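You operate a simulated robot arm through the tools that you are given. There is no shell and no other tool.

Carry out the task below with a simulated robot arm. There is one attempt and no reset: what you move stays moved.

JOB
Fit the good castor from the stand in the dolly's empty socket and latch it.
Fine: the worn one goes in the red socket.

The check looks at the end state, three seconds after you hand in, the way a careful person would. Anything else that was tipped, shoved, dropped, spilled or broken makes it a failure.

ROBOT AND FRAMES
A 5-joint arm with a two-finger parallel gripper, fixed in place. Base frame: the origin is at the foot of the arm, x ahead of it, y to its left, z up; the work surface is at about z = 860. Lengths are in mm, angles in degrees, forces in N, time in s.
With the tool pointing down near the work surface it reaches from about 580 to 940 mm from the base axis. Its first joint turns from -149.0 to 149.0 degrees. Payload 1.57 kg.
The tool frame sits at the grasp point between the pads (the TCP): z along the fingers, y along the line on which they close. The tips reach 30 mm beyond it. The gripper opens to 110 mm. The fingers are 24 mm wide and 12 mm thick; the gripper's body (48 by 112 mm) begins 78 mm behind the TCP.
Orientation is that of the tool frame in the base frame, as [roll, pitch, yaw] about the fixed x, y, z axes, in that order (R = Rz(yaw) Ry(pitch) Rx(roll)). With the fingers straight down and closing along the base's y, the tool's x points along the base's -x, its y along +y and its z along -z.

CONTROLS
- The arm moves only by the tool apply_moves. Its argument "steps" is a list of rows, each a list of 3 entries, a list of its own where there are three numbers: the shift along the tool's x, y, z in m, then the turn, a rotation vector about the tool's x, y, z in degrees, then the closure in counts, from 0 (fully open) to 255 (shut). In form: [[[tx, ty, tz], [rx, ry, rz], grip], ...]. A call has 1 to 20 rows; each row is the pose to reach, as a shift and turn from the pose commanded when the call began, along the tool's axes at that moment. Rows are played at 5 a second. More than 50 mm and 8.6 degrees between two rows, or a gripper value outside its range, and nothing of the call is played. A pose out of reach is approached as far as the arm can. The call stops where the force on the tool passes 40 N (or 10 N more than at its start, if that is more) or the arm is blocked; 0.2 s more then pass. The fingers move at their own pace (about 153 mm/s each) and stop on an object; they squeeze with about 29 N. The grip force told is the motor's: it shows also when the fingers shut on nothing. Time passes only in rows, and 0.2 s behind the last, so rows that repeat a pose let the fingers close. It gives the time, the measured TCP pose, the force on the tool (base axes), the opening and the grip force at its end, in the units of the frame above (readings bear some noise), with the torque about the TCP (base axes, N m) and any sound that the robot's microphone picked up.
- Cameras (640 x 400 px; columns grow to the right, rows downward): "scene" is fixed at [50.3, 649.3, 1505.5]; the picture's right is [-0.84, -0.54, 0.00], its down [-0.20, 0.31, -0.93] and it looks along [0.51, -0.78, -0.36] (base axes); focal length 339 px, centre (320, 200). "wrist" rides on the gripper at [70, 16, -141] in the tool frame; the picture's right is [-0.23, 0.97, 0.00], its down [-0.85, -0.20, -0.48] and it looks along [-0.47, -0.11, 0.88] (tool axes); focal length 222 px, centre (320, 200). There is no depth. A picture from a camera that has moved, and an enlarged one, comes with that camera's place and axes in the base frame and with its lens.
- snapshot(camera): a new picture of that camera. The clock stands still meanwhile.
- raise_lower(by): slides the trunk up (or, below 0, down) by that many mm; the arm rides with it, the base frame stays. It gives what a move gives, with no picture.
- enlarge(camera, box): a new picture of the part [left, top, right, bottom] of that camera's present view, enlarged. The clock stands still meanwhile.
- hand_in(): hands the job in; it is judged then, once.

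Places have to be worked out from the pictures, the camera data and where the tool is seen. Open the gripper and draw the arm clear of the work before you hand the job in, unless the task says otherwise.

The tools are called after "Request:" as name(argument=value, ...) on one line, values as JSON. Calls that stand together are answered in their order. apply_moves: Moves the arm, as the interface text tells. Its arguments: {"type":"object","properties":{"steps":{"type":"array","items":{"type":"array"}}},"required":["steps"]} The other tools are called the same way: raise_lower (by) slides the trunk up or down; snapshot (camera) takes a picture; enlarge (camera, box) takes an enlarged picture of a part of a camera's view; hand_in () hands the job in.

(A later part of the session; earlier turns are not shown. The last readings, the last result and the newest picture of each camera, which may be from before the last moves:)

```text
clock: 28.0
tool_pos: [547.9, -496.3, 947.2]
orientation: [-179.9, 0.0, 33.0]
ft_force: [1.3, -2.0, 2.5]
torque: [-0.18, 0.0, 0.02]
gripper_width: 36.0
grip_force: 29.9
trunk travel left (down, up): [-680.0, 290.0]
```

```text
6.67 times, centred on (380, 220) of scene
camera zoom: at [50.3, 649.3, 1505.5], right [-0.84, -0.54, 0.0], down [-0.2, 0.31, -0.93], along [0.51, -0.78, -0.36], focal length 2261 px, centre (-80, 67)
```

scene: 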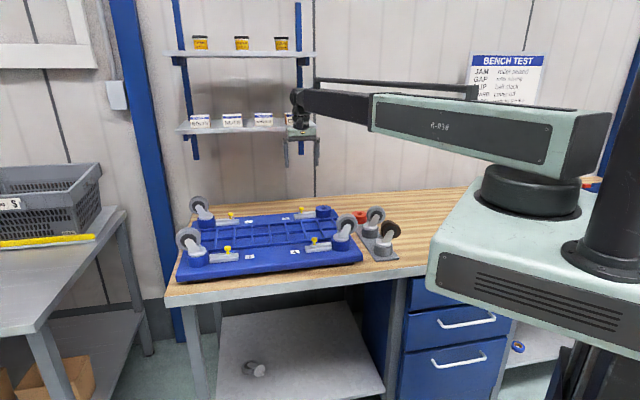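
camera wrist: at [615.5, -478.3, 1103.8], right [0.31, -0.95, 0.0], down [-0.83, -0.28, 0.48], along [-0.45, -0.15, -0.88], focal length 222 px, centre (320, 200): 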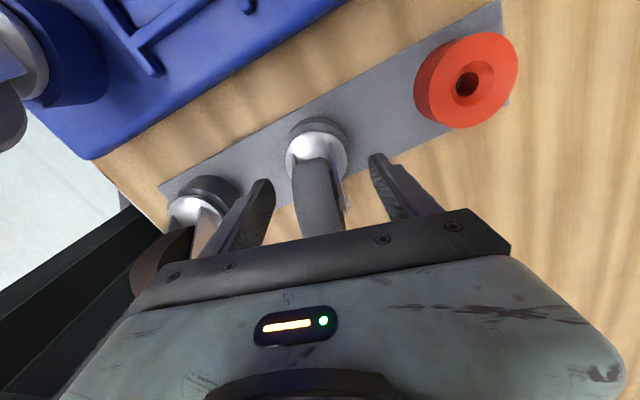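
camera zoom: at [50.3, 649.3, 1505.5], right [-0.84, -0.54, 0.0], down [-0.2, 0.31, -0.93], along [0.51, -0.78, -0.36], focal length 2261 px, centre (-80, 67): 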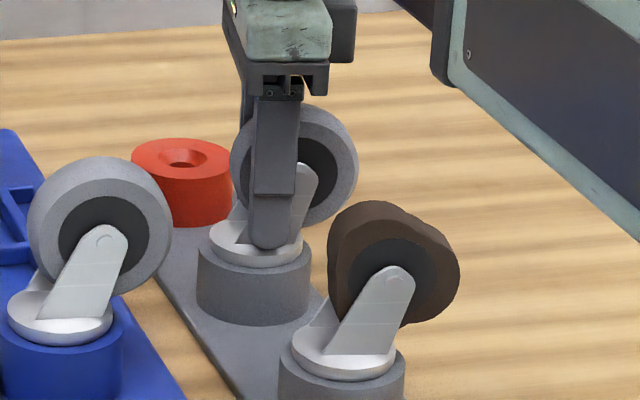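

The grip is firm at 36 mm width on the fork plates, with the stem about 2.7 mm along tool +x from the TCP. I'll lift slowly and look.

Request:
raise_lower(by=15)

Request:
enlarge(camera="scene", box=[340, 190, 420, 250])

Request:
raise_lower(by=45)

Request:
enlarge(camera="scene", box=[340, 170, 420, 230])

Request:
enlarge(camera="wrist", box=[220, 90, 420, 215])

```text
clock: 28.6
tool_pos: [548.7, -497.7, 961.9]
orientation: [-179.9, 0.0, 32.9]
ft_force: [-0.1, -0.1, -4.2]
torque: [0.02, -0.03, -0.03]
gripper_width: 35.8
grip_force: 29.0
trunk travel left (down, up): [-695.0, 275.0]
```

```text
6.67 times, centred on (380, 220) of scene
camera zoom: at [50.3, 649.3, 1505.5], right [-0.84, -0.54, 0.0], down [-0.2, 0.31, -0.93], along [0.51, -0.78, -0.36], focal length 2261 px, centre (-80, 67)
```

zoom: 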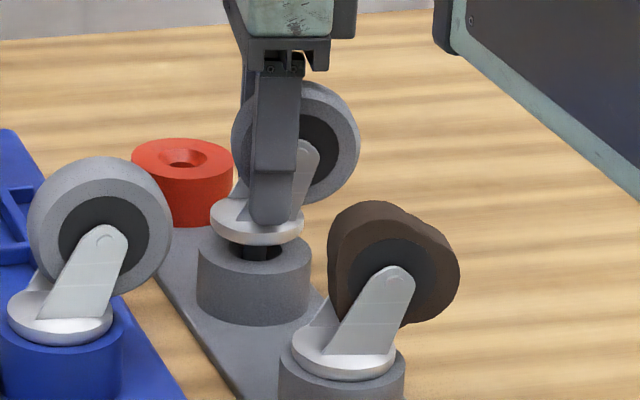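

```text
clock: 29.5
tool_pos: [549.0, -496.5, 1007.4]
orientation: [-179.8, 0.0, 33.0]
ft_force: [0.5, 0.9, -4.3]
torque: [-0.01, -0.06, -0.02]
gripper_width: 36.0
grip_force: 29.1
trunk travel left (down, up): [-740.0, 230.0]
```

```text
6.67 times, centred on (380, 200) of scene
camera zoom: at [50.3, 649.3, 1505.5], right [-0.84, -0.54, 0.0], down [-0.2, 0.31, -0.93], along [0.51, -0.78, -0.36], focal length 2261 px, centre (-80, 200)
```

zoom: 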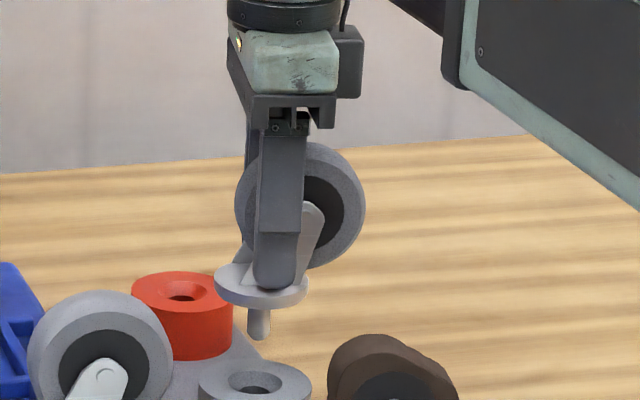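

```text
3.20 times, centred on (320, 152) of wrist
camera zoom: at [615.5, -473.6, 1148.5], right [0.34, -0.94, 0.0], down [-0.83, -0.3, 0.48], along [-0.45, -0.16, -0.88], focal length 711 px, centre (320, 352)
```

zoom: 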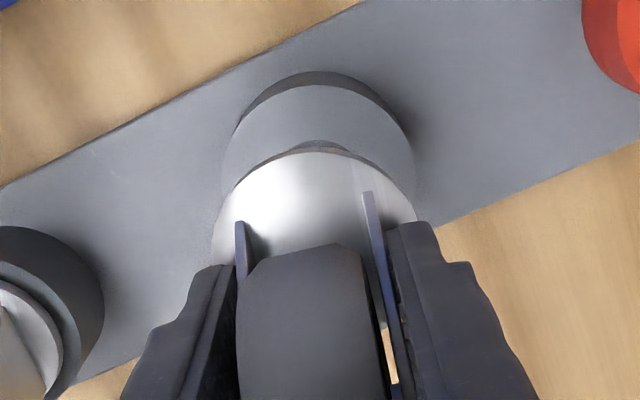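

The castor hangs upright and weighs about 4 N, with a stem roughly 20 mm long below the plate. I'll raise well clear and carry it over socket 3.

Request:
raise_lower(by=80)

Request:
apply_moves(steps=[[[0.015, 0.009, 0], [0, 0, 0], 255], [[0.04, 0.0236, 0], [0, 0, 0], 255], [[0.07, 0.0413, 0], [0, 0, 0], 255], [[0.1, 0.0589, 0], [0, 0, 0], 255], [[0.13, 0.0766, 0], [0, 0, 0], 255], [[0.16, 0.0943, 0], [0, 0, 0], 255], [[0.18, 0.106, 0], [0, 0, 0], 255], [[0.189, 0.1115, 0], [0, 0, 0], 255], [[0.189, 0.1115, 0], [0, 0, 0], 255]])

Request:
snapshot(camera="wrist")

Request:
enlarge(camera="wrist", box=[220, 90, 420, 215])

Request:
enlarge(camera="scene", box=[280, 160, 360, 220])

```text
clock: 30.7
tool_pos: [549.4, -496.8, 1085.5]
orientation: [-179.9, 0.0, 33.0]
ft_force: [-0.5, 0.3, -3.9]
torque: [0.04, -0.02, 0.01]
gripper_width: 35.8
grip_force: 29.3
trunk travel left (down, up): [-820.0, 150.0]
```

```text
clock: 32.7
tool_pos: [769.6, -487.6, 1086.9]
orientation: [-179.9, 0.0, 33.0]
ft_force: [-0.2, 0.1, -4.5]
torque: [0.0, -0.02, 0.0]
gripper_width: 35.7
grip_force: 28.7
trunk travel left (down, up): [-820.0, 150.0]
```

```text
taken
camera wrist: at [835.5, -465.5, 1228.3], right [0.34, -0.94, 0.0], down [-0.83, -0.3, 0.48], along [-0.45, -0.16, -0.88], focal length 222 px, centre (320, 200)
```

wrist: 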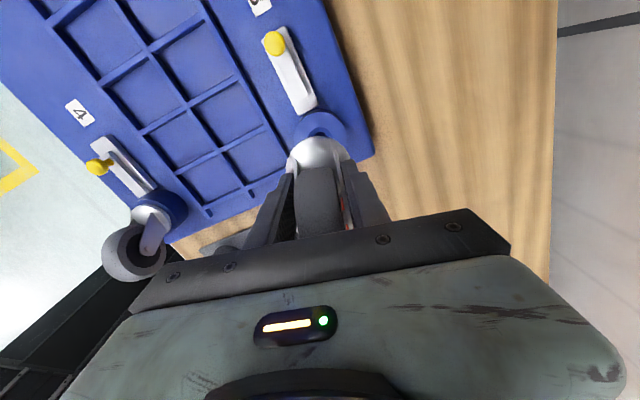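

```text
3.20 times, centred on (320, 152) of wrist
camera zoom: at [835.5, -465.5, 1228.3], right [0.34, -0.94, 0.0], down [-0.83, -0.3, 0.48], along [-0.45, -0.16, -0.88], focal length 711 px, centre (320, 352)
```

zoom: 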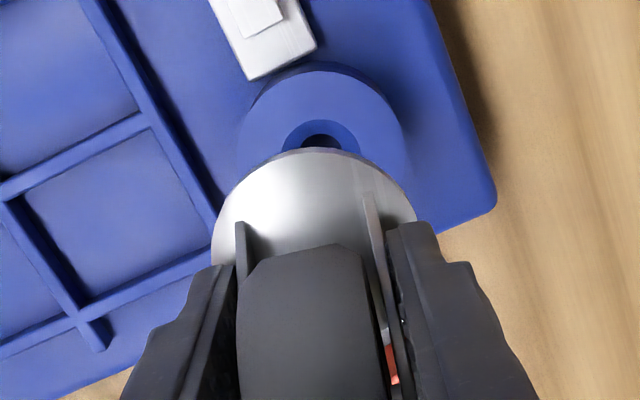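

```text
6.67 times, centred on (320, 190) of scene
camera zoom: at [50.3, 649.3, 1505.5], right [-0.84, -0.54, 0.0], down [-0.2, 0.31, -0.93], along [0.51, -0.78, -0.36], focal length 2261 px, centre (320, 267)
```

zoom: 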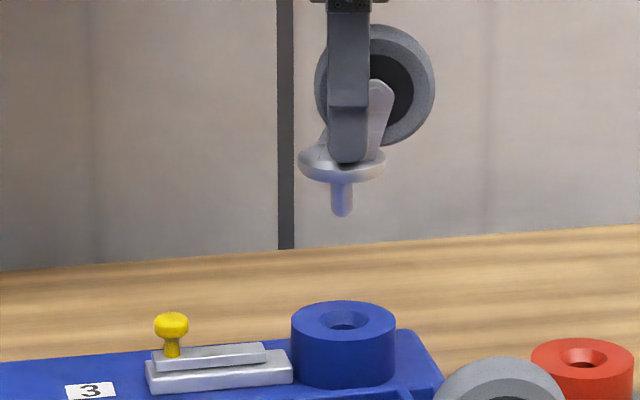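

The scene view shows the stem nearly above the hole. I'll lower to the same relative height as my 60 mm lift picture at the stand, so I can compare rim positions directly.

Request:
raise_lower(by=-46)

Request:
enlarge(camera="wrist", box=[220, 90, 420, 215])

Request:
enlarge(camera="scene", box=[280, 160, 360, 220])

```text
clock: 33.5
tool_pos: [768.4, -489.6, 1040.6]
orientation: [-179.8, 0.1, 33.0]
ft_force: [0.2, 0.5, -4.7]
torque: [0.0, 0.01, 0.02]
gripper_width: 35.7
grip_force: 28.6
trunk travel left (down, up): [-774.0, 196.0]
```

```text
3.20 times, centred on (320, 152) of wrist
camera zoom: at [835.2, -465.5, 1182.4], right [0.34, -0.94, 0.0], down [-0.83, -0.3, 0.48], along [-0.45, -0.16, -0.88], focal length 711 px, centre (320, 352)
```

zoom: 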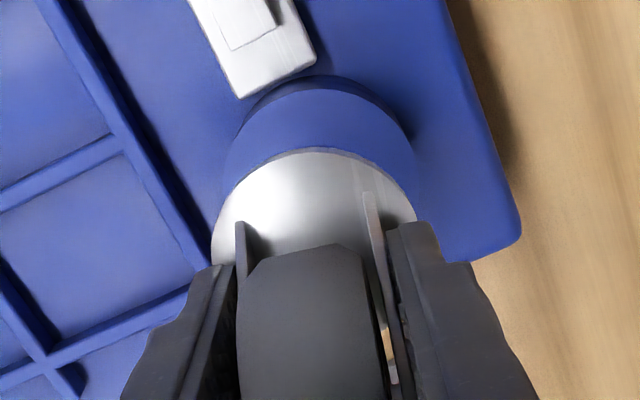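

```text
6.67 times, centred on (320, 190) of scene
camera zoom: at [50.3, 649.3, 1505.5], right [-0.84, -0.54, 0.0], down [-0.2, 0.31, -0.93], along [0.51, -0.78, -0.36], focal length 2261 px, centre (320, 267)
```

zoom: 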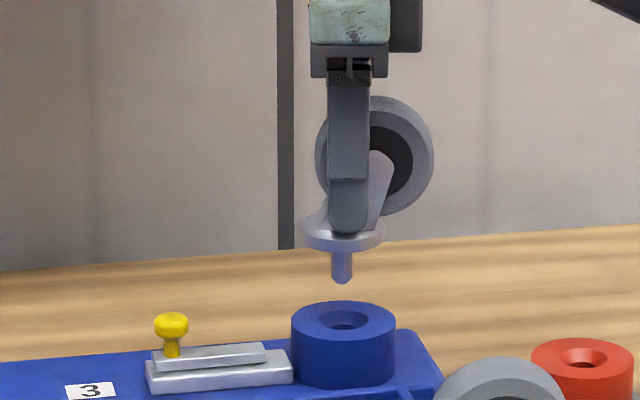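

The rim matches the reference within about 1 mm, so I'll trim by (-1.2, +1.0) mm and descend in stages, watching the force.

Request:
apply_moves(steps=[[[-0.0006, 0.0005, 0], [0, 0, 0], 255], [[-0.0012, 0.001, 0], [0, 0, 0], 255], [[-0.0012, 0.001, 0], [0, 0, 0], 255]])

Request:
raise_lower(by=-32)

Request:
enlarge(camera="scene", box=[290, 180, 350, 225])

Request:
enlarge(camera="wrist", box=[220, 90, 420, 215])

```text
clock: 34.3
tool_pos: [767.9, -491.3, 1041.0]
orientation: [-179.9, 0.0, 33.0]
ft_force: [0.1, -0.4, -4.5]
torque: [0.02, -0.04, 0.04]
gripper_width: 35.7
grip_force: 29.1
trunk travel left (down, up): [-774.0, 196.0]
```

```text
clock: 35.1
tool_pos: [768.1, -490.5, 1008.3]
orientation: [180.0, 0.0, 33.0]
ft_force: [0.3, 0.8, -4.1]
torque: [0.03, -0.02, -0.01]
gripper_width: 36.0
grip_force: 29.0
trunk travel left (down, up): [-742.0, 228.0]
```

```text
8.89 times, centred on (320, 202) of scene
camera zoom: at [50.3, 649.3, 1505.5], right [-0.84, -0.54, 0.0], down [-0.2, 0.31, -0.93], along [0.51, -0.78, -0.36], focal length 3015 px, centre (320, 178)
```

zoom: 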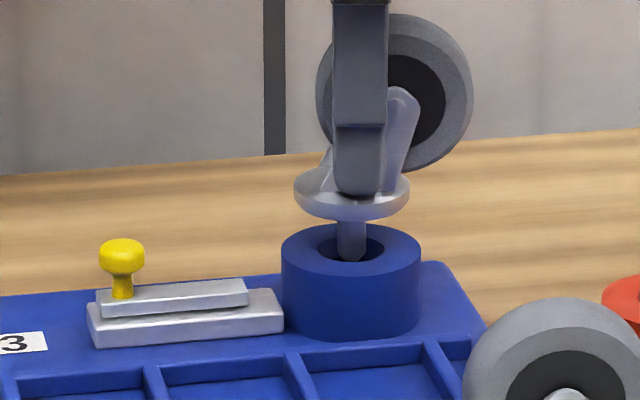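

```text
3.20 times, centred on (320, 152) of wrist
camera zoom: at [835.0, -467.5, 1150.4], right [0.34, -0.94, 0.0], down [-0.83, -0.3, 0.48], along [-0.45, -0.16, -0.88], focal length 711 px, centre (320, 352)
```

zoom: 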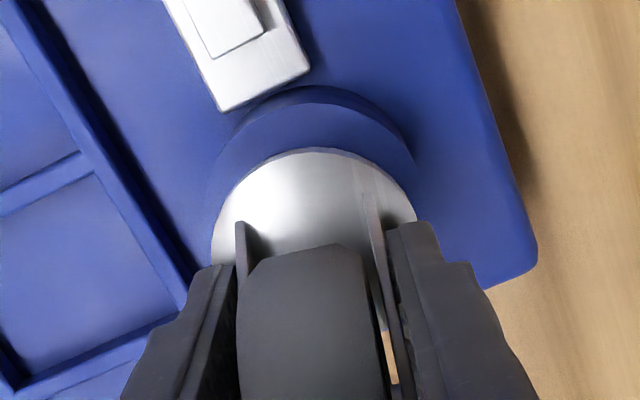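

The stem is centred in the funnel in both views. I'll lower further in small steps and check the force each time.

Request:
raise_lower(by=-10)

Request:
raise_lower(by=-7)

Request:
enlarge(camera="scene", box=[290, 180, 350, 225])

```text
clock: 35.7
tool_pos: [768.7, -492.5, 998.5]
orientation: [-179.9, -0.1, 33.0]
ft_force: [0.8, 0.0, -3.7]
torque: [0.0, -0.04, 0.0]
gripper_width: 36.2
grip_force: 28.9
trunk travel left (down, up): [-732.0, 238.0]
```

```text
clock: 36.2
tool_pos: [768.8, -489.5, 991.2]
orientation: [-179.9, 0.0, 33.0]
ft_force: [0.1, 0.3, -3.9]
torque: [-0.03, -0.04, 0.0]
gripper_width: 35.9
grip_force: 29.5
trunk travel left (down, up): [-725.0, 245.0]
```

```text
8.89 times, centred on (320, 202) of scene
camera zoom: at [50.3, 649.3, 1505.5], right [-0.84, -0.54, 0.0], down [-0.2, 0.31, -0.93], along [0.51, -0.78, -0.36], focal length 3015 px, centre (320, 178)
```

zoom: 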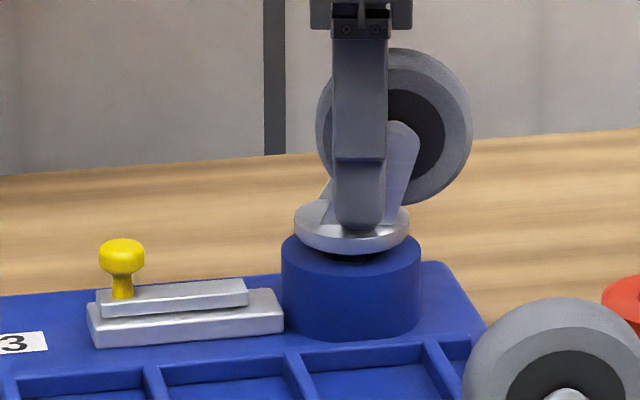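

The stem is inside with no contact load, and the plate is still several mm above the socket. I'll continue in small steps.

Request:
raise_lower(by=-4)

Request:
raise_lower(by=-2)

Request:
raise_lower(by=-1)

Request:
enlarge(camera="scene", box=[290, 180, 350, 225])

```text
clock: 36.8
tool_pos: [768.1, -490.9, 987.8]
orientation: [-179.9, 0.0, 33.1]
ft_force: [-0.1, 1.0, -4.9]
torque: [0.0, -0.07, 0.01]
gripper_width: 35.9
grip_force: 29.0
trunk travel left (down, up): [-721.0, 249.0]
```

```text
clock: 37.3
tool_pos: [768.5, -490.3, 984.1]
orientation: [-179.9, 0.0, 32.9]
ft_force: [-0.3, 1.2, -3.8]
torque: [0.01, -0.04, 0.02]
gripper_width: 36.0
grip_force: 28.8
trunk travel left (down, up): [-719.0, 251.0]
```

```text
clock: 37.8
tool_pos: [768.4, -490.6, 984.5]
orientation: [-179.8, 0.0, 33.0]
ft_force: [-0.3, -0.7, -4.5]
torque: [0.02, -0.06, -0.01]
gripper_width: 35.9
grip_force: 29.0
trunk travel left (down, up): [-718.0, 252.0]
```

```text
8.89 times, centred on (320, 202) of scene
camera zoom: at [50.3, 649.3, 1505.5], right [-0.84, -0.54, 0.0], down [-0.2, 0.31, -0.93], along [0.51, -0.78, -0.36], focal length 3015 px, centre (320, 178)
```

zoom: 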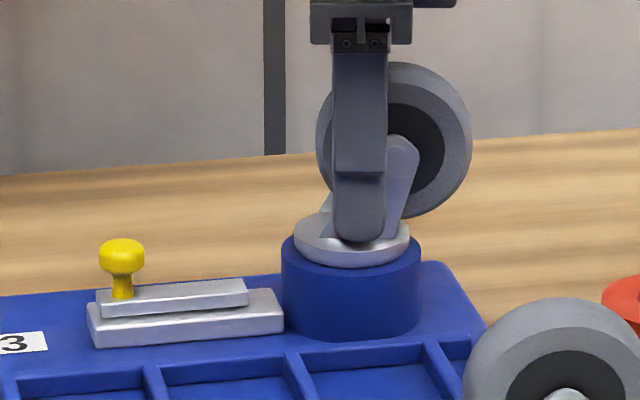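

Almost seated and still carrying the full 4 N, so there is no contact yet. I'll go down 1 mm at a time.

Request:
raise_lower(by=-1)

Request:
raise_lower(by=-1)

Request:
raise_lower(by=-1)

```text
clock: 38.3
tool_pos: [768.4, -490.0, 984.8]
orientation: [-179.9, 0.0, 33.1]
ft_force: [2.0, -1.4, 2.1]
torque: [-0.21, -0.16, 0.04]
gripper_width: 35.8
grip_force: 29.1
trunk travel left (down, up): [-717.0, 253.0]
```

```text
clock: 38.8
tool_pos: [767.5, -490.5, 985.0]
orientation: [-180.0, 0.0, 32.9]
ft_force: [7.2, -5.1, 17.7]
torque: [-0.18, 0.17, 0.1]
gripper_width: 35.9
grip_force: 29.2
trunk travel left (down, up): [-716.0, 254.0]
```

```text
clock: 39.3
tool_pos: [768.4, -490.9, 983.5]
orientation: [180.0, -0.1, 33.0]
ft_force: [6.5, -4.8, 20.0]
torque: [-0.22, -0.05, 0.06]
gripper_width: 35.7
grip_force: 28.6
trunk travel left (down, up): [-715.0, 255.0]
```

Contact load is up to 20 N at TCP z ≈ 984, as predicted for full seating. I'll inspect before releasing.

Request:
enlarge(camera="scene", box=[290, 180, 350, 225])

Request:
enlarge(camera="wrist", box=[220, 90, 420, 215])

Request:
enlarge(camera="scene", box=[310, 200, 370, 245])

```text
8.89 times, centred on (320, 202) of scene
camera zoom: at [50.3, 649.3, 1505.5], right [-0.84, -0.54, 0.0], down [-0.2, 0.31, -0.93], along [0.51, -0.78, -0.36], focal length 3015 px, centre (320, 178)
```

zoom: 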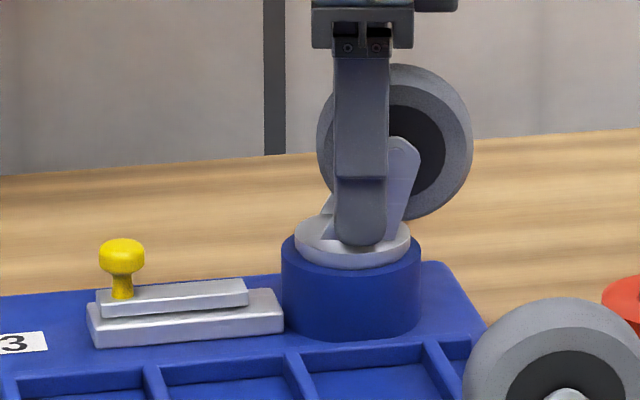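

```text
3.20 times, centred on (320, 152) of wrist
camera zoom: at [833.9, -466.9, 1124.8], right [0.34, -0.94, 0.0], down [-0.83, -0.3, 0.48], along [-0.45, -0.16, -0.88], focal length 711 px, centre (320, 352)
```

zoom: 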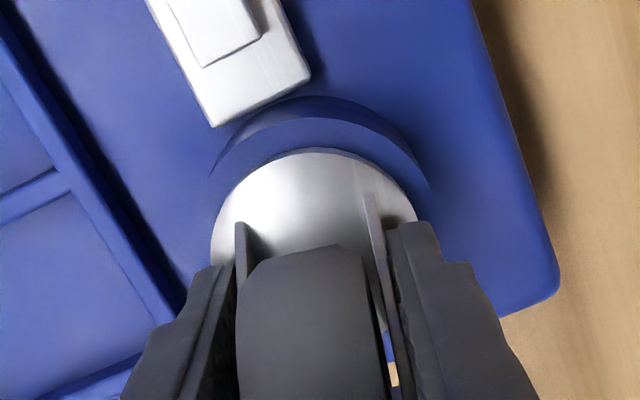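

```text
8.89 times, centred on (340, 222) of scene
camera zoom: at [50.3, 649.3, 1505.5], right [-0.84, -0.54, 0.0], down [-0.2, 0.31, -0.93], along [0.51, -0.78, -0.36], focal length 3015 px, centre (142, 0)
```

zoom: 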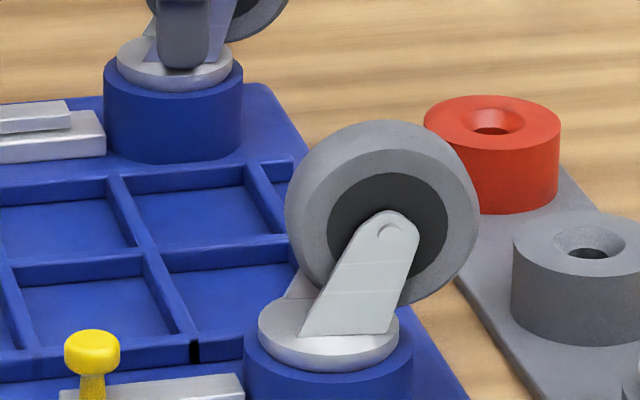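

The view matches the stand's seated reference exactly (rim at row 119, plate at row 150). I'll open the fingers and lift straight up.

Request:
apply_moves(steps=[[[0, 0, 0], [0, 0, 0], 160], [[0, 0, 0], [0, 0, 0], 120], [[0, 0, 0], [0, 0, 0], 70], [[0, 0, 0], [0, 0, 0], 70]])

Request:
raise_lower(by=110)

Request:
snapshot(camera="wrist")

Request:
enlarge(camera="wrist", box=[220, 90, 420, 215])

Request:
enlarge(camera="scene", box=[290, 180, 350, 225])

```text
clock: 40.3
tool_pos: [768.2, -490.2, 982.4]
orientation: [-179.9, -0.1, 33.0]
ft_force: [-0.5, -0.2, 0.0]
torque: [0.0, 0.0, -0.02]
gripper_width: 79.6
grip_force: 0.1
trunk travel left (down, up): [-715.0, 255.0]
```

```text
clock: 41.8
tool_pos: [768.6, -492.1, 1091.9]
orientation: [-179.9, 0.0, 33.0]
ft_force: [0.6, 0.3, 0.3]
torque: [0.01, 0.04, 0.01]
gripper_width: 79.7
grip_force: 0.0
trunk travel left (down, up): [-825.0, 145.0]
```

```text
taken
camera wrist: at [834.8, -467.3, 1233.6], right [0.34, -0.94, 0.0], down [-0.83, -0.3, 0.48], along [-0.45, -0.16, -0.88], focal length 222 px, centre (320, 200)
```

wrist: 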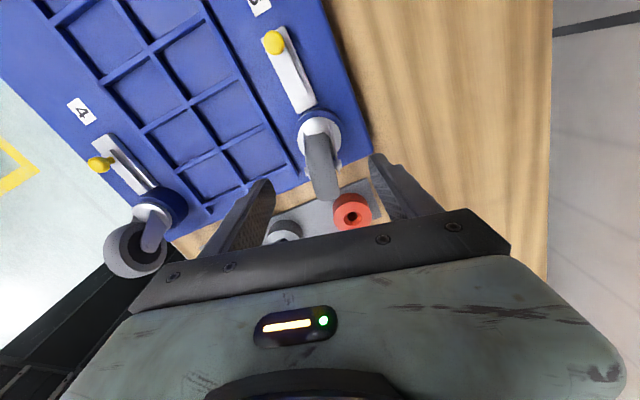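

```text
3.20 times, centred on (320, 152) of wrist
camera zoom: at [834.8, -467.3, 1233.6], right [0.34, -0.94, 0.0], down [-0.83, -0.3, 0.48], along [-0.45, -0.16, -0.88], focal length 711 px, centre (320, 352)
```

zoom: 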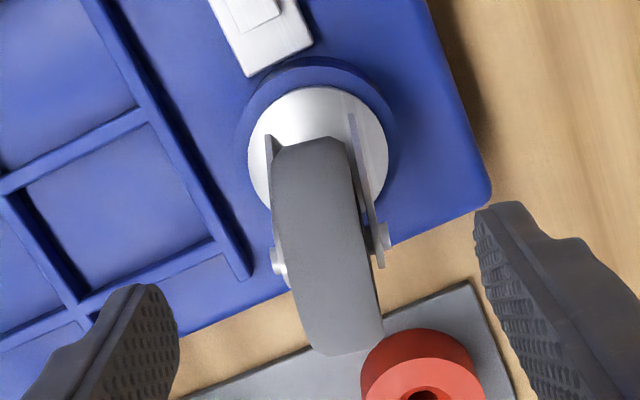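

```text
8.89 times, centred on (320, 202) of scene
camera zoom: at [50.3, 649.3, 1505.5], right [-0.84, -0.54, 0.0], down [-0.2, 0.31, -0.93], along [0.51, -0.78, -0.36], focal length 3015 px, centre (320, 178)
```

zoom: 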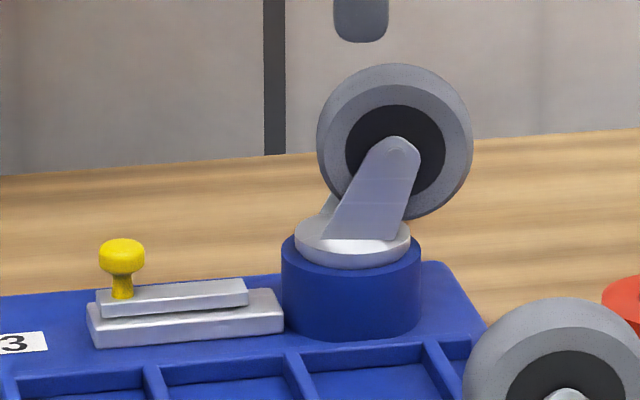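

The good castor sits square in socket 3. Next I'll turn the fingers along the slide axis (yaw 136) with about a 56 mm opening and go above the knob, so the outer finger can draw the slide shut.

Request:
apply_moves(steps=[[[0.0075, -0.0017, 0], [0, 0, -8], 125], [[0.015, -0.0034, 0], [0, 0, -16], 125], [[0.0226, -0.0051, 0], [0, 0, -24], 125], [[0.03, -0.0068, 0], [0, 0, -32], 125], [[0.0377, -0.0085, 0], [0, 0, -40], 125], [[0.0452, -0.0102, 0], [0, 0, -48], 125], [[0.0527, -0.012, 0], [0, 0, -56], 125], [[0.06, -0.0137, 0], [0, 0, -64], 125], [[0.0678, -0.0154, 0], [0, 0, -72], 125], [[0.0753, -0.017, 0], [0, 0, -80], 125], [[0.083, -0.0188, 0], [0, 0, -88], 125], [[0.09, -0.0205, 0], [0, 0, -96], 125], [[0.0979, -0.0222, 0], [0, 0, -103], 125], [[0.0979, -0.0222, 0], [0, 0, -103], 125]])

Request:
snapshot(camera="wrist")

Request:
enlarge(camera="wrist", box=[220, 90, 420, 215])

```text
clock: 44.8
tool_pos: [838.0, -417.8, 1091.8]
orientation: [179.9, -0.2, 136.1]
ft_force: [-0.4, -0.4, -0.5]
torque: [0.01, 0.0, 0.0]
gripper_width: 55.9
grip_force: 0.0
trunk travel left (down, up): [-825.0, 145.0]
```

```text
taken
camera wrist: at [798.5, -359.4, 1233.8], right [0.84, 0.54, 0.0], down [0.48, -0.74, 0.48], along [0.26, -0.4, -0.88], focal length 222 px, centre (320, 200)
```

wrist: 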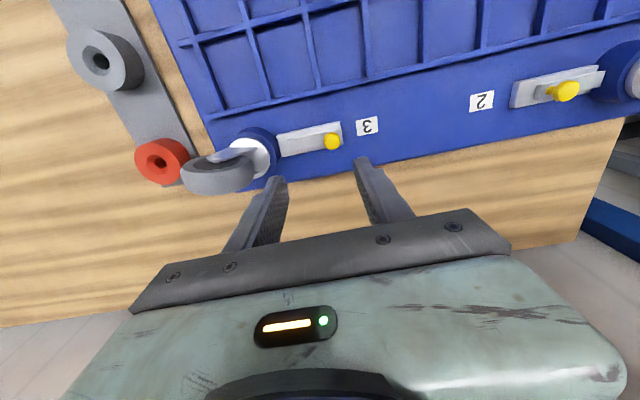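

```text
3.20 times, centred on (320, 152) of wrist
camera zoom: at [798.5, -359.4, 1233.8], right [0.84, 0.54, 0.0], down [0.48, -0.74, 0.48], along [0.26, -0.4, -0.88], focal length 711 px, centre (320, 352)
```

zoom: 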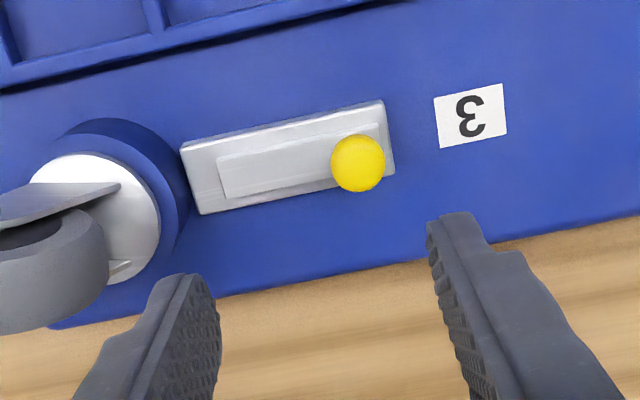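

The knob is at (848.8, -409), in line with the tool. I'll widen to 64 mm for descent clearance and lower to a check height.

Request:
apply_moves(steps=[[[0, 0.0005, 0], [0, 0, 0], 107], [[0, 0.0005, 0], [0, 0, 0], 107]])

Request:
raise_lower(by=-105)

Request:
enlarge(camera="wrist", box=[220, 90, 420, 215])

Request:
enlarge(camera="scene", box=[280, 180, 350, 230])

```text
clock: 45.4
tool_pos: [837.4, -417.1, 1091.5]
orientation: [179.9, -0.1, 136.1]
ft_force: [-0.3, 0.6, -0.5]
torque: [0.02, 0.02, 0.01]
gripper_width: 63.9
grip_force: 0.1
trunk travel left (down, up): [-825.0, 145.0]
```

```text
clock: 46.7
tool_pos: [838.7, -417.8, 987.8]
orientation: [180.0, -0.1, 135.9]
ft_force: [-0.5, -0.7, 0.4]
torque: [-0.03, 0.02, 0.0]
gripper_width: 63.9
grip_force: 0.0
trunk travel left (down, up): [-720.0, 250.0]
```

```text
3.20 times, centred on (320, 152) of wrist
camera zoom: at [798.6, -358.9, 1128.9], right [0.84, 0.54, 0.0], down [0.48, -0.74, 0.48], along [0.26, -0.4, -0.88], focal length 711 px, centre (320, 352)
```

zoom: 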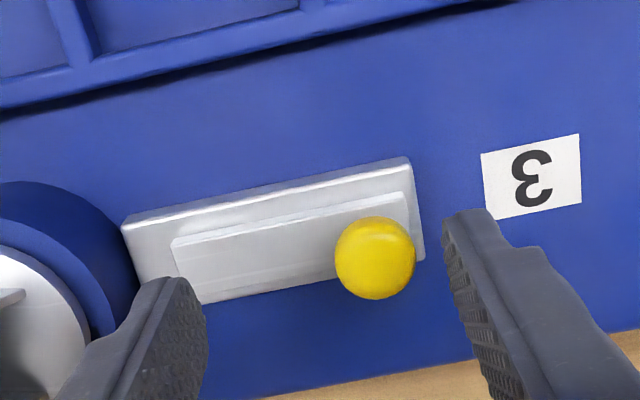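

```text
8.00 times, centred on (315, 205) of scene
camera zoom: at [50.3, 649.3, 1505.5], right [-0.84, -0.54, 0.0], down [-0.2, 0.31, -0.93], along [0.51, -0.78, -0.36], focal length 2713 px, centre (360, 160)
```

zoom: 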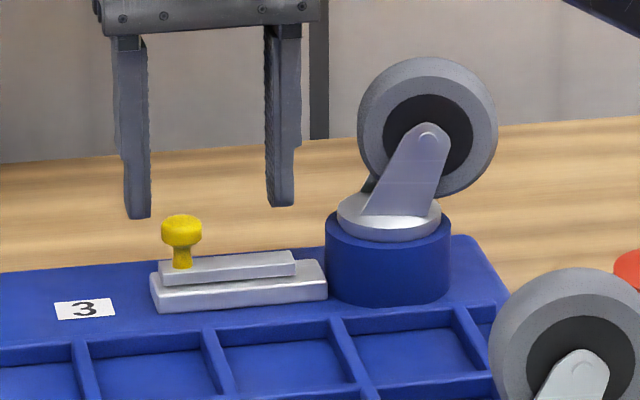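

The fingers straddle the knob with clearance on both sides and clear the socket. I'll lower to the earlier working height and check.

Request:
raise_lower(by=-25)

Request:
enlarge(camera="wrist", box=[220, 90, 420, 215])

Request:
enlarge(camera="scene", box=[280, 180, 350, 230])

```text
clock: 47.4
tool_pos: [838.0, -418.9, 962.3]
orientation: [180.0, -0.1, 136.1]
ft_force: [0.1, 0.1, -0.6]
torque: [-0.01, 0.01, 0.01]
gripper_width: 63.8
grip_force: 0.0
trunk travel left (down, up): [-695.0, 275.0]
```

```text
3.20 times, centred on (320, 152) of wrist
camera zoom: at [798.6, -359.0, 1103.8], right [0.84, 0.54, 0.0], down [0.48, -0.74, 0.48], along [0.26, -0.4, -0.88], focal length 711 px, centre (320, 352)
```

zoom: 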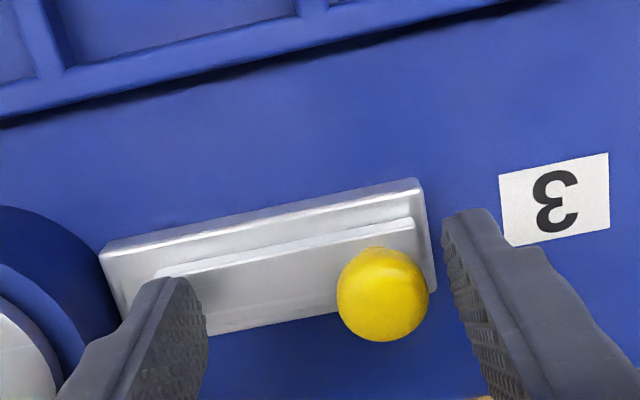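

```text
8.00 times, centred on (315, 205) of scene
camera zoom: at [50.3, 649.3, 1505.5], right [-0.84, -0.54, 0.0], down [-0.2, 0.31, -0.93], along [0.51, -0.78, -0.36], focal length 2713 px, centre (360, 160)
```

zoom: 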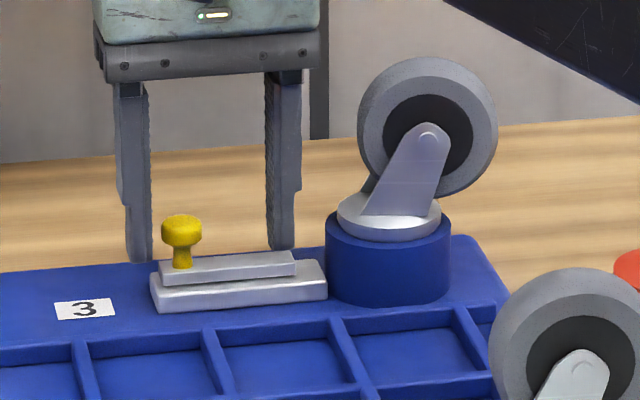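

All set: I'll narrow the fingers around the knob and then draw the slide inward in small steps, watching for the stop.

Request:
apply_moves(steps=[[[0, 0, 0], [0, 0, 0], 130], [[0, 0, 0], [0, 0, 0], 153], [[0, 0, 0], [0, 0, 0], 153], [[0, -0.003, 0], [0, 0, 0], 153], [[0, -0.006, 0], [0, 0, 0], 153], [[0, -0.009, 0], [0, 0, 0], 153], [[0, -0.009, 0], [0, 0, 0], 153]])

Request:
enlarge(camera="wrist", box=[220, 90, 420, 215])

Request:
enlarge(camera="scene", box=[280, 180, 350, 230])

```text
clock: 49.0
tool_pos: [832.3, -424.8, 962.1]
orientation: [179.9, -0.1, 136.0]
ft_force: [0.3, 0.6, -0.1]
torque: [-0.03, 0.0, 0.0]
gripper_width: 44.2
grip_force: 0.1
trunk travel left (down, up): [-695.0, 275.0]
```

```text
3.20 times, centred on (320, 152) of wrist
camera zoom: at [792.2, -365.9, 1103.8], right [0.84, 0.54, 0.0], down [0.48, -0.74, 0.48], along [0.26, -0.4, -0.88], focal length 711 px, centre (320, 352)
```

zoom: 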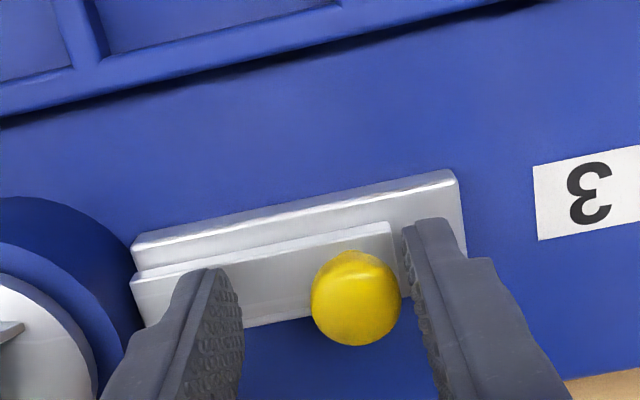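

```text
8.00 times, centred on (315, 205) of scene
camera zoom: at [50.3, 649.3, 1505.5], right [-0.84, -0.54, 0.0], down [-0.2, 0.31, -0.93], along [0.51, -0.78, -0.36], focal length 2713 px, centre (360, 160)
```

zoom: 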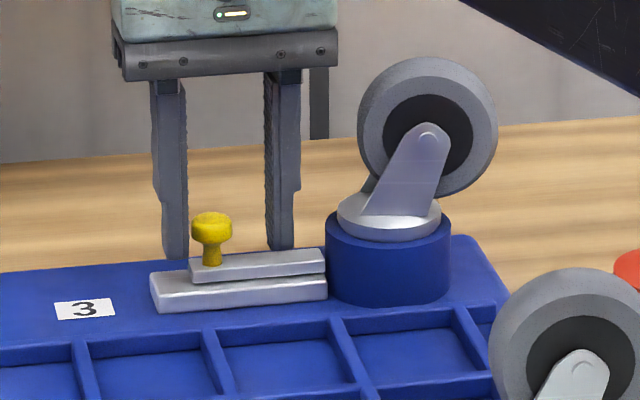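

The slide already sits at its original closed position, with the knob at column 211 as at the start. I'll press a little more to confirm it's against its stop.

Request:
apply_moves(steps=[[[0, -0.002, 0], [0, 0, 0], 153], [[0, -0.004, 0], [0, 0, 0], 153], [[0, -0.006, 0], [0, 0, 0], 153], [[0, -0.008, 0], [0, 0, 0], 153], [[0, -0.009, 0], [0, 0, 0], 153]])

Request:
enlarge(camera="scene", box=[280, 180, 350, 230])

```text
clock: 50.2
tool_pos: [824.4, -429.8, 962.3]
orientation: [179.9, -0.1, 136.0]
ft_force: [8.1, 5.3, 2.2]
torque: [0.2, -0.16, 0.01]
gripper_width: 52.8
grip_force: 4.9
trunk travel left (down, up): [-695.0, 275.0]
```

```text
8.00 times, centred on (315, 205) of scene
camera zoom: at [50.3, 649.3, 1505.5], right [-0.84, -0.54, 0.0], down [-0.2, 0.31, -0.93], along [0.51, -0.78, -0.36], focal length 2713 px, centre (360, 160)
```

zoom: 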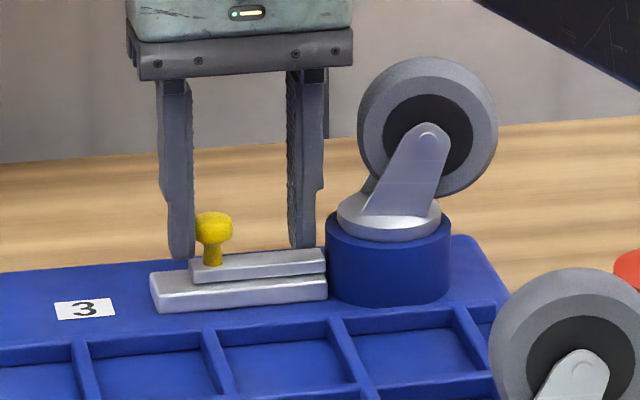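

The slide is firmly against its closed stop, with about 10 N and no further travel. I'll back off, then raise clear.

Request:
apply_moves(steps=[[[0, 0.004, 0], [0, 0, 0], 153], [[0, 0.008, 0], [0, 0, 0], 153], [[0, 0.008, 0], [0, 0, 0], 153]])

Request:
raise_lower(by=200)

Request:
enlarge(camera="wrist", box=[220, 90, 420, 215])

Request:
enlarge(camera="scene", box=[290, 190, 350, 230])

Request:
enlarge(camera="scene", box=[350, 200, 410, 265])

```text
clock: 51.0
tool_pos: [830.4, -424.0, 961.2]
orientation: [-179.9, -0.1, 136.0]
ft_force: [-0.6, -0.4, 0.5]
torque: [0.02, 0.01, 0.01]
gripper_width: 44.2
grip_force: 0.0
trunk travel left (down, up): [-695.0, 275.0]
```

```text
clock: 53.2
tool_pos: [831.2, -424.2, 1162.1]
orientation: [179.8, 0.0, 136.0]
ft_force: [-1.1, -0.1, 0.2]
torque: [-0.01, 0.01, 0.02]
gripper_width: 43.6
grip_force: 0.0
trunk travel left (down, up): [-895.0, 75.0]
```

```text
3.20 times, centred on (320, 152) of wrist
camera zoom: at [792.0, -366.4, 1303.7], right [0.84, 0.54, 0.0], down [0.48, -0.74, 0.48], along [0.26, -0.4, -0.88], focal length 711 px, centre (320, 352)
```

zoom: 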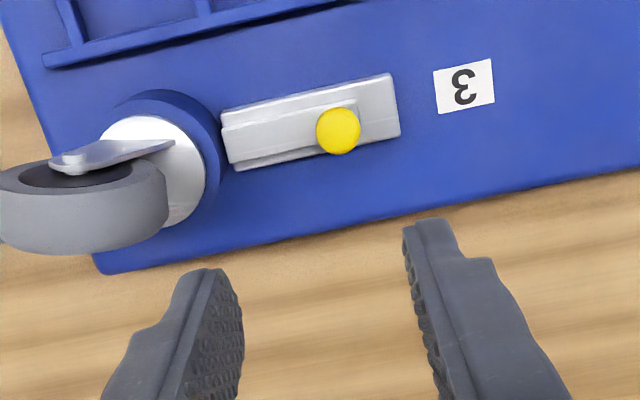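

```text
10.00 times, centred on (320, 210) of scene
camera zoom: at [50.3, 649.3, 1505.5], right [-0.84, -0.54, 0.0], down [-0.2, 0.31, -0.93], along [0.51, -0.78, -0.36], focal length 3392 px, centre (320, 100)
```

zoom: 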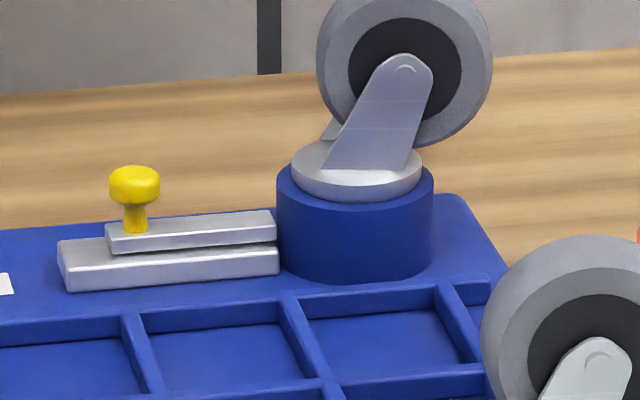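

```text
6.15 times, centred on (380, 232) of scene
camera zoom: at [50.3, 649.3, 1505.5], right [-0.84, -0.54, 0.0], down [-0.2, 0.31, -0.93], along [0.51, -0.78, -0.36], focal length 2087 px, centre (-49, 0)
```

zoom: 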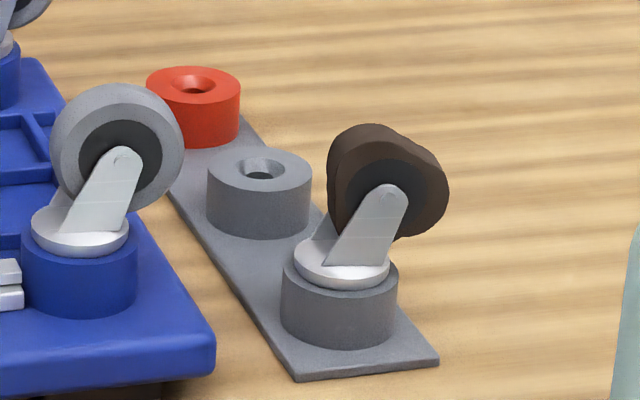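

Latch 3 is closed like the others. Now the worn brown castor: by stand spacing its stem should be near (451, -397), so I'll move above it at safe height with the gripper open and spin back to yaw 33.

Request:
apply_moves(steps=[[[0.022, -0.0188, 0], [0, 0, 8], 70], [[0.044, -0.0375, 0], [0, 0, 16], 70], [[0.066, -0.0563, 0], [0, 0, 24], 70], [[0.088, -0.075, 0], [0, 0, 32], 70], [[0.11, -0.0938, 0], [0, 0, 40], 70], [[0.1325, -0.1126, 0], [0, 0, 48], 70], [[0.1546, -0.1314, 0], [0, 0, 56], 70], [[0.1766, -0.15, 0], [0, 0, 64], 70], [[0.1987, -0.169, 0], [0, 0, 72], 70], [[0.2208, -0.1877, 0], [0, 0, 80], 70], [[0.243, -0.2065, 0], [0, 0, 88], 70], [[0.265, -0.225, 0], [0, 0, 96], 70], [[0.287, -0.244, 0], [0, 0, 103], 70], [[0.287, -0.244, 0], [0, 0, 103], 70]])

Request:
snapshot(camera="wrist")

Request:
enlarge(camera="wrist", box=[220, 90, 420, 215])

```text
clock: 56.2
tool_pos: [453.2, -401.3, 1163.2]
orientation: [-179.8, 0.0, 32.8]
ft_force: [-0.6, 0.0, 1.0]
torque: [-0.02, 0.0, 0.02]
gripper_width: 79.9
grip_force: 0.0
trunk travel left (down, up): [-895.0, 75.0]
```

```text
taken
camera wrist: at [519.1, -378.9, 1303.7], right [0.34, -0.94, 0.0], down [-0.83, -0.3, 0.48], along [-0.45, -0.16, -0.88], focal length 222 px, centre (320, 200)
```

wrist: 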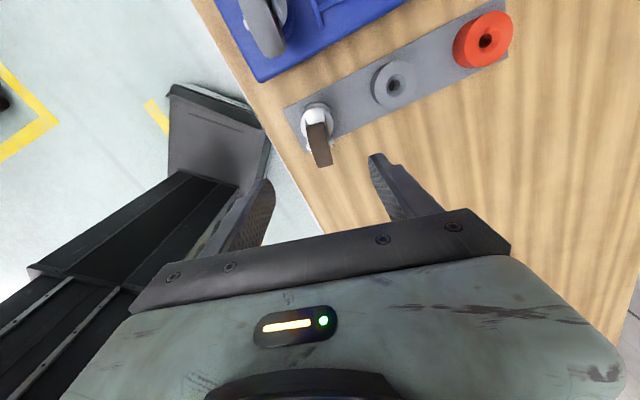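

```text
3.20 times, centred on (320, 152) of wrist
camera zoom: at [519.1, -378.9, 1303.7], right [0.34, -0.94, 0.0], down [-0.83, -0.3, 0.48], along [-0.45, -0.16, -0.88], focal length 711 px, centre (320, 352)
```

zoom: 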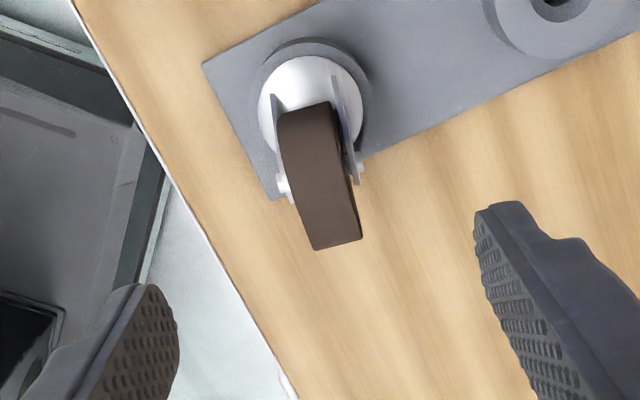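

The brown castor's stem is at about (453.8, -396), with trail azimuth ~214°. I'll centre over it, then lower to the intermediate check height.

Request:
apply_moves(steps=[[[0.001, -0.0024, 0], [0, 0, -0.8], 70], [[0.002, -0.0048, 0], [0, 0, -1.5], 70], [[0.002, -0.0048, 0], [0, 0, -1.5], 70]])

Request:
raise_lower(by=-120)

Request:
enlarge(camera="wrist", box=[220, 90, 420, 215])

Request:
snapshot(camera="scene")

```text
clock: 57.0
tool_pos: [453.0, -396.2, 1161.6]
orientation: [-179.9, 0.0, 34.5]
ft_force: [0.1, -0.6, -0.4]
torque: [-0.01, -0.02, 0.03]
gripper_width: 79.8
grip_force: 0.0
trunk travel left (down, up): [-895.0, 75.0]
```

```text
clock: 58.5
tool_pos: [453.2, -397.9, 1041.8]
orientation: [-179.9, -0.1, 34.5]
ft_force: [0.3, 0.1, -0.5]
torque: [0.03, -0.01, -0.01]
gripper_width: 79.8
grip_force: 0.1
trunk travel left (down, up): [-775.0, 195.0]
```

```text
3.20 times, centred on (320, 152) of wrist
camera zoom: at [519.7, -371.9, 1183.8], right [0.36, -0.93, 0.0], down [-0.82, -0.32, 0.48], along [-0.45, -0.17, -0.88], focal length 711 px, centre (320, 352)
```

zoom: 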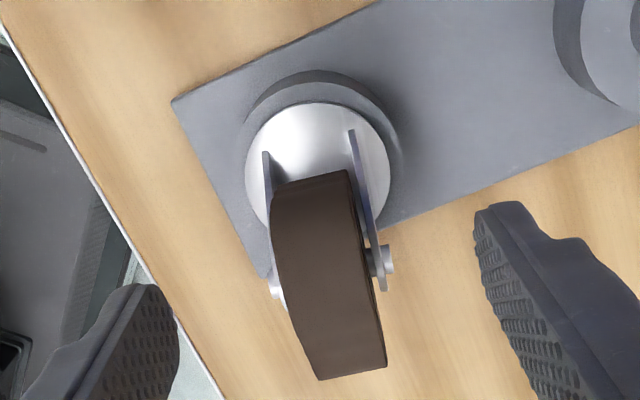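

```text
taken
```

scene: 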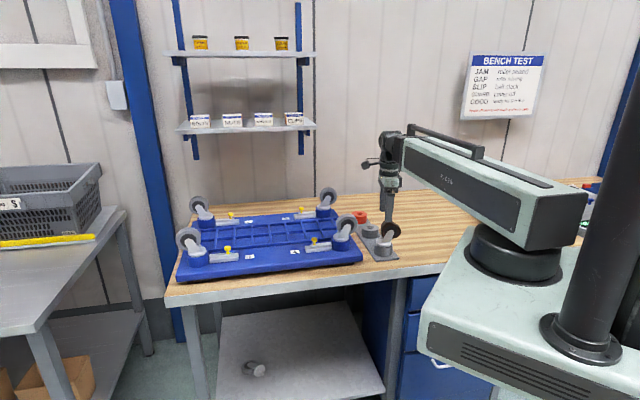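

The trunk clears the bench and the castor is nearly aligned. I'll trim by about (-1.7, -1.6) mm and 1°, then lower to the check height beside the wheel.

Request:
apply_moves(steps=[[[-0.0009, -0.0008, 0], [0, 0, -0.5], 70], [[-0.0017, -0.0016, 0], [0, 0, -1], 70], [[-0.0017, -0.0016, 0], [0, 0, -1], 70]])

Request:
raise_lower(by=-80)

Request:
enlarge(camera="wrist", box=[220, 90, 420, 215])

Request:
enlarge(camera="scene", box=[350, 200, 430, 260])

```text
clock: 59.3
tool_pos: [450.7, -395.7, 1042.4]
orientation: [-179.9, -0.1, 35.5]
ft_force: [-0.1, -0.2, -0.1]
torque: [-0.01, -0.02, -0.01]
gripper_width: 79.7
grip_force: 0.1
trunk travel left (down, up): [-775.0, 195.0]
```

```text
clock: 60.5
tool_pos: [451.3, -396.6, 961.8]
orientation: [-179.9, -0.1, 35.5]
ft_force: [0.1, 0.1, 0.4]
torque: [0.02, 0.02, 0.01]
gripper_width: 79.9
grip_force: 0.1
trunk travel left (down, up): [-695.0, 275.0]
```

```text
3.20 times, centred on (320, 152) of wrist
camera zoom: at [516.8, -369.8, 1103.8], right [0.38, -0.93, 0.0], down [-0.81, -0.33, 0.48], along [-0.44, -0.18, -0.88], focal length 711 px, centre (320, 352)
```

zoom: 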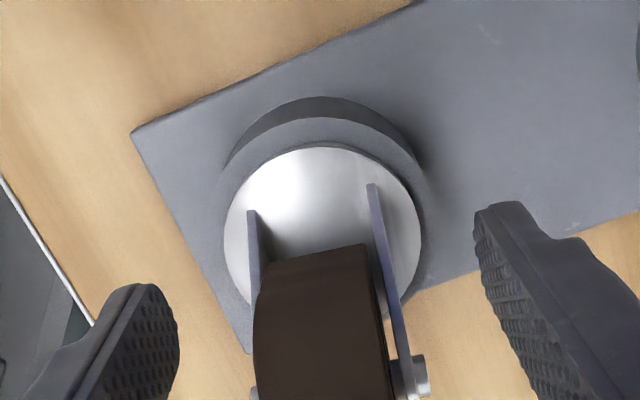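

```text
6.67 times, centred on (390, 230) of scene
camera zoom: at [50.3, 649.3, 1505.5], right [-0.84, -0.54, 0.0], down [-0.2, 0.31, -0.93], along [0.51, -0.78, -0.36], focal length 2261 px, centre (-147, 0)
```

zoom: 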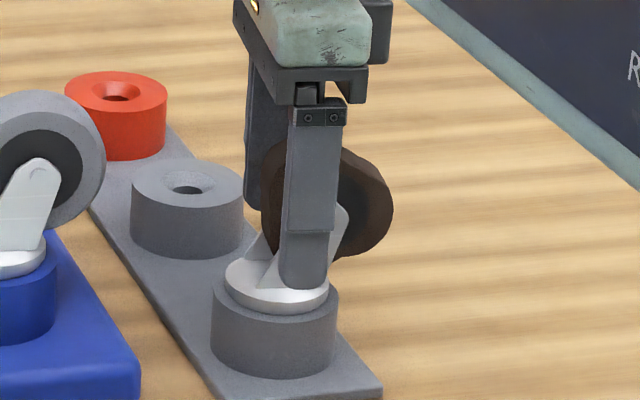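

The castor is centred between the fingers and square to them. I'll lower 15 mm to the same relative grasp height as before and close.

Request:
raise_lower(by=-15)

Request:
apply_moves(steps=[[[-0.0003, 0, 0], [0, 0, 0], 100], [[-0.0003, 0, 0], [0, 0, 0], 130], [[-0.0003, 0, 0], [0, 0, 0], 155], [[-0.0003, 0, 0], [0, 0, 0], 180], [[-0.0003, 0, 0], [0, 0, 0], 255], [[-0.0003, 0, 0], [0, 0, 0], 255], [[-0.0003, 0, 0], [0, 0, 0], 255]])

Request:
enlarge(camera="wrist", box=[220, 90, 420, 215])

Request:
enlarge(camera="scene", box=[350, 200, 430, 260])

```text
clock: 61.1
tool_pos: [451.7, -396.8, 947.3]
orientation: [-179.9, -0.1, 35.5]
ft_force: [0.6, -0.8, -0.8]
torque: [0.02, -0.06, 0.0]
gripper_width: 79.7
grip_force: 0.1
trunk travel left (down, up): [-680.0, 290.0]
```

```text
clock: 62.7
tool_pos: [450.3, -396.6, 946.5]
orientation: [-180.0, -0.1, 35.5]
ft_force: [1.5, -2.2, 2.6]
torque: [-0.21, -0.15, 0.04]
gripper_width: 35.9
grip_force: 29.1
trunk travel left (down, up): [-680.0, 290.0]
```

```text
3.20 times, centred on (320, 152) of wrist
camera zoom: at [516.2, -370.5, 1088.8], right [0.38, -0.93, 0.0], down [-0.81, -0.33, 0.48], along [-0.44, -0.18, -0.88], focal length 711 px, centre (320, 352)
```

zoom: 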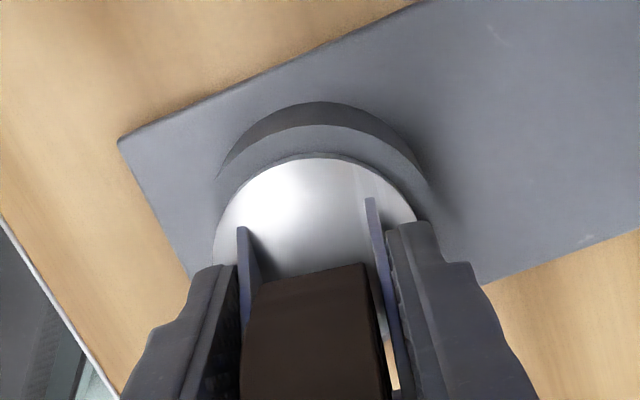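

```text
6.67 times, centred on (390, 230) of scene
camera zoom: at [50.3, 649.3, 1505.5], right [-0.84, -0.54, 0.0], down [-0.2, 0.31, -0.93], along [0.51, -0.78, -0.36], focal length 2261 px, centre (-147, 0)
```

zoom: 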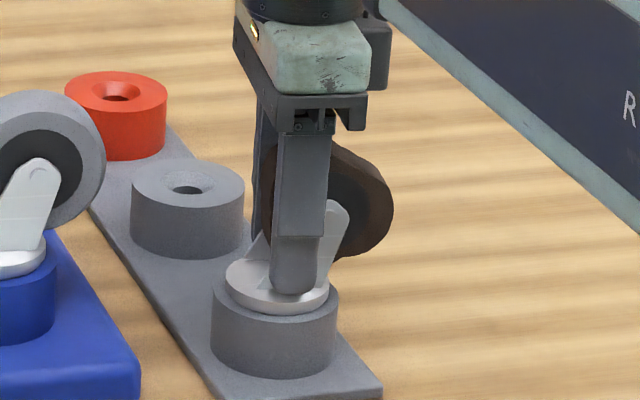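

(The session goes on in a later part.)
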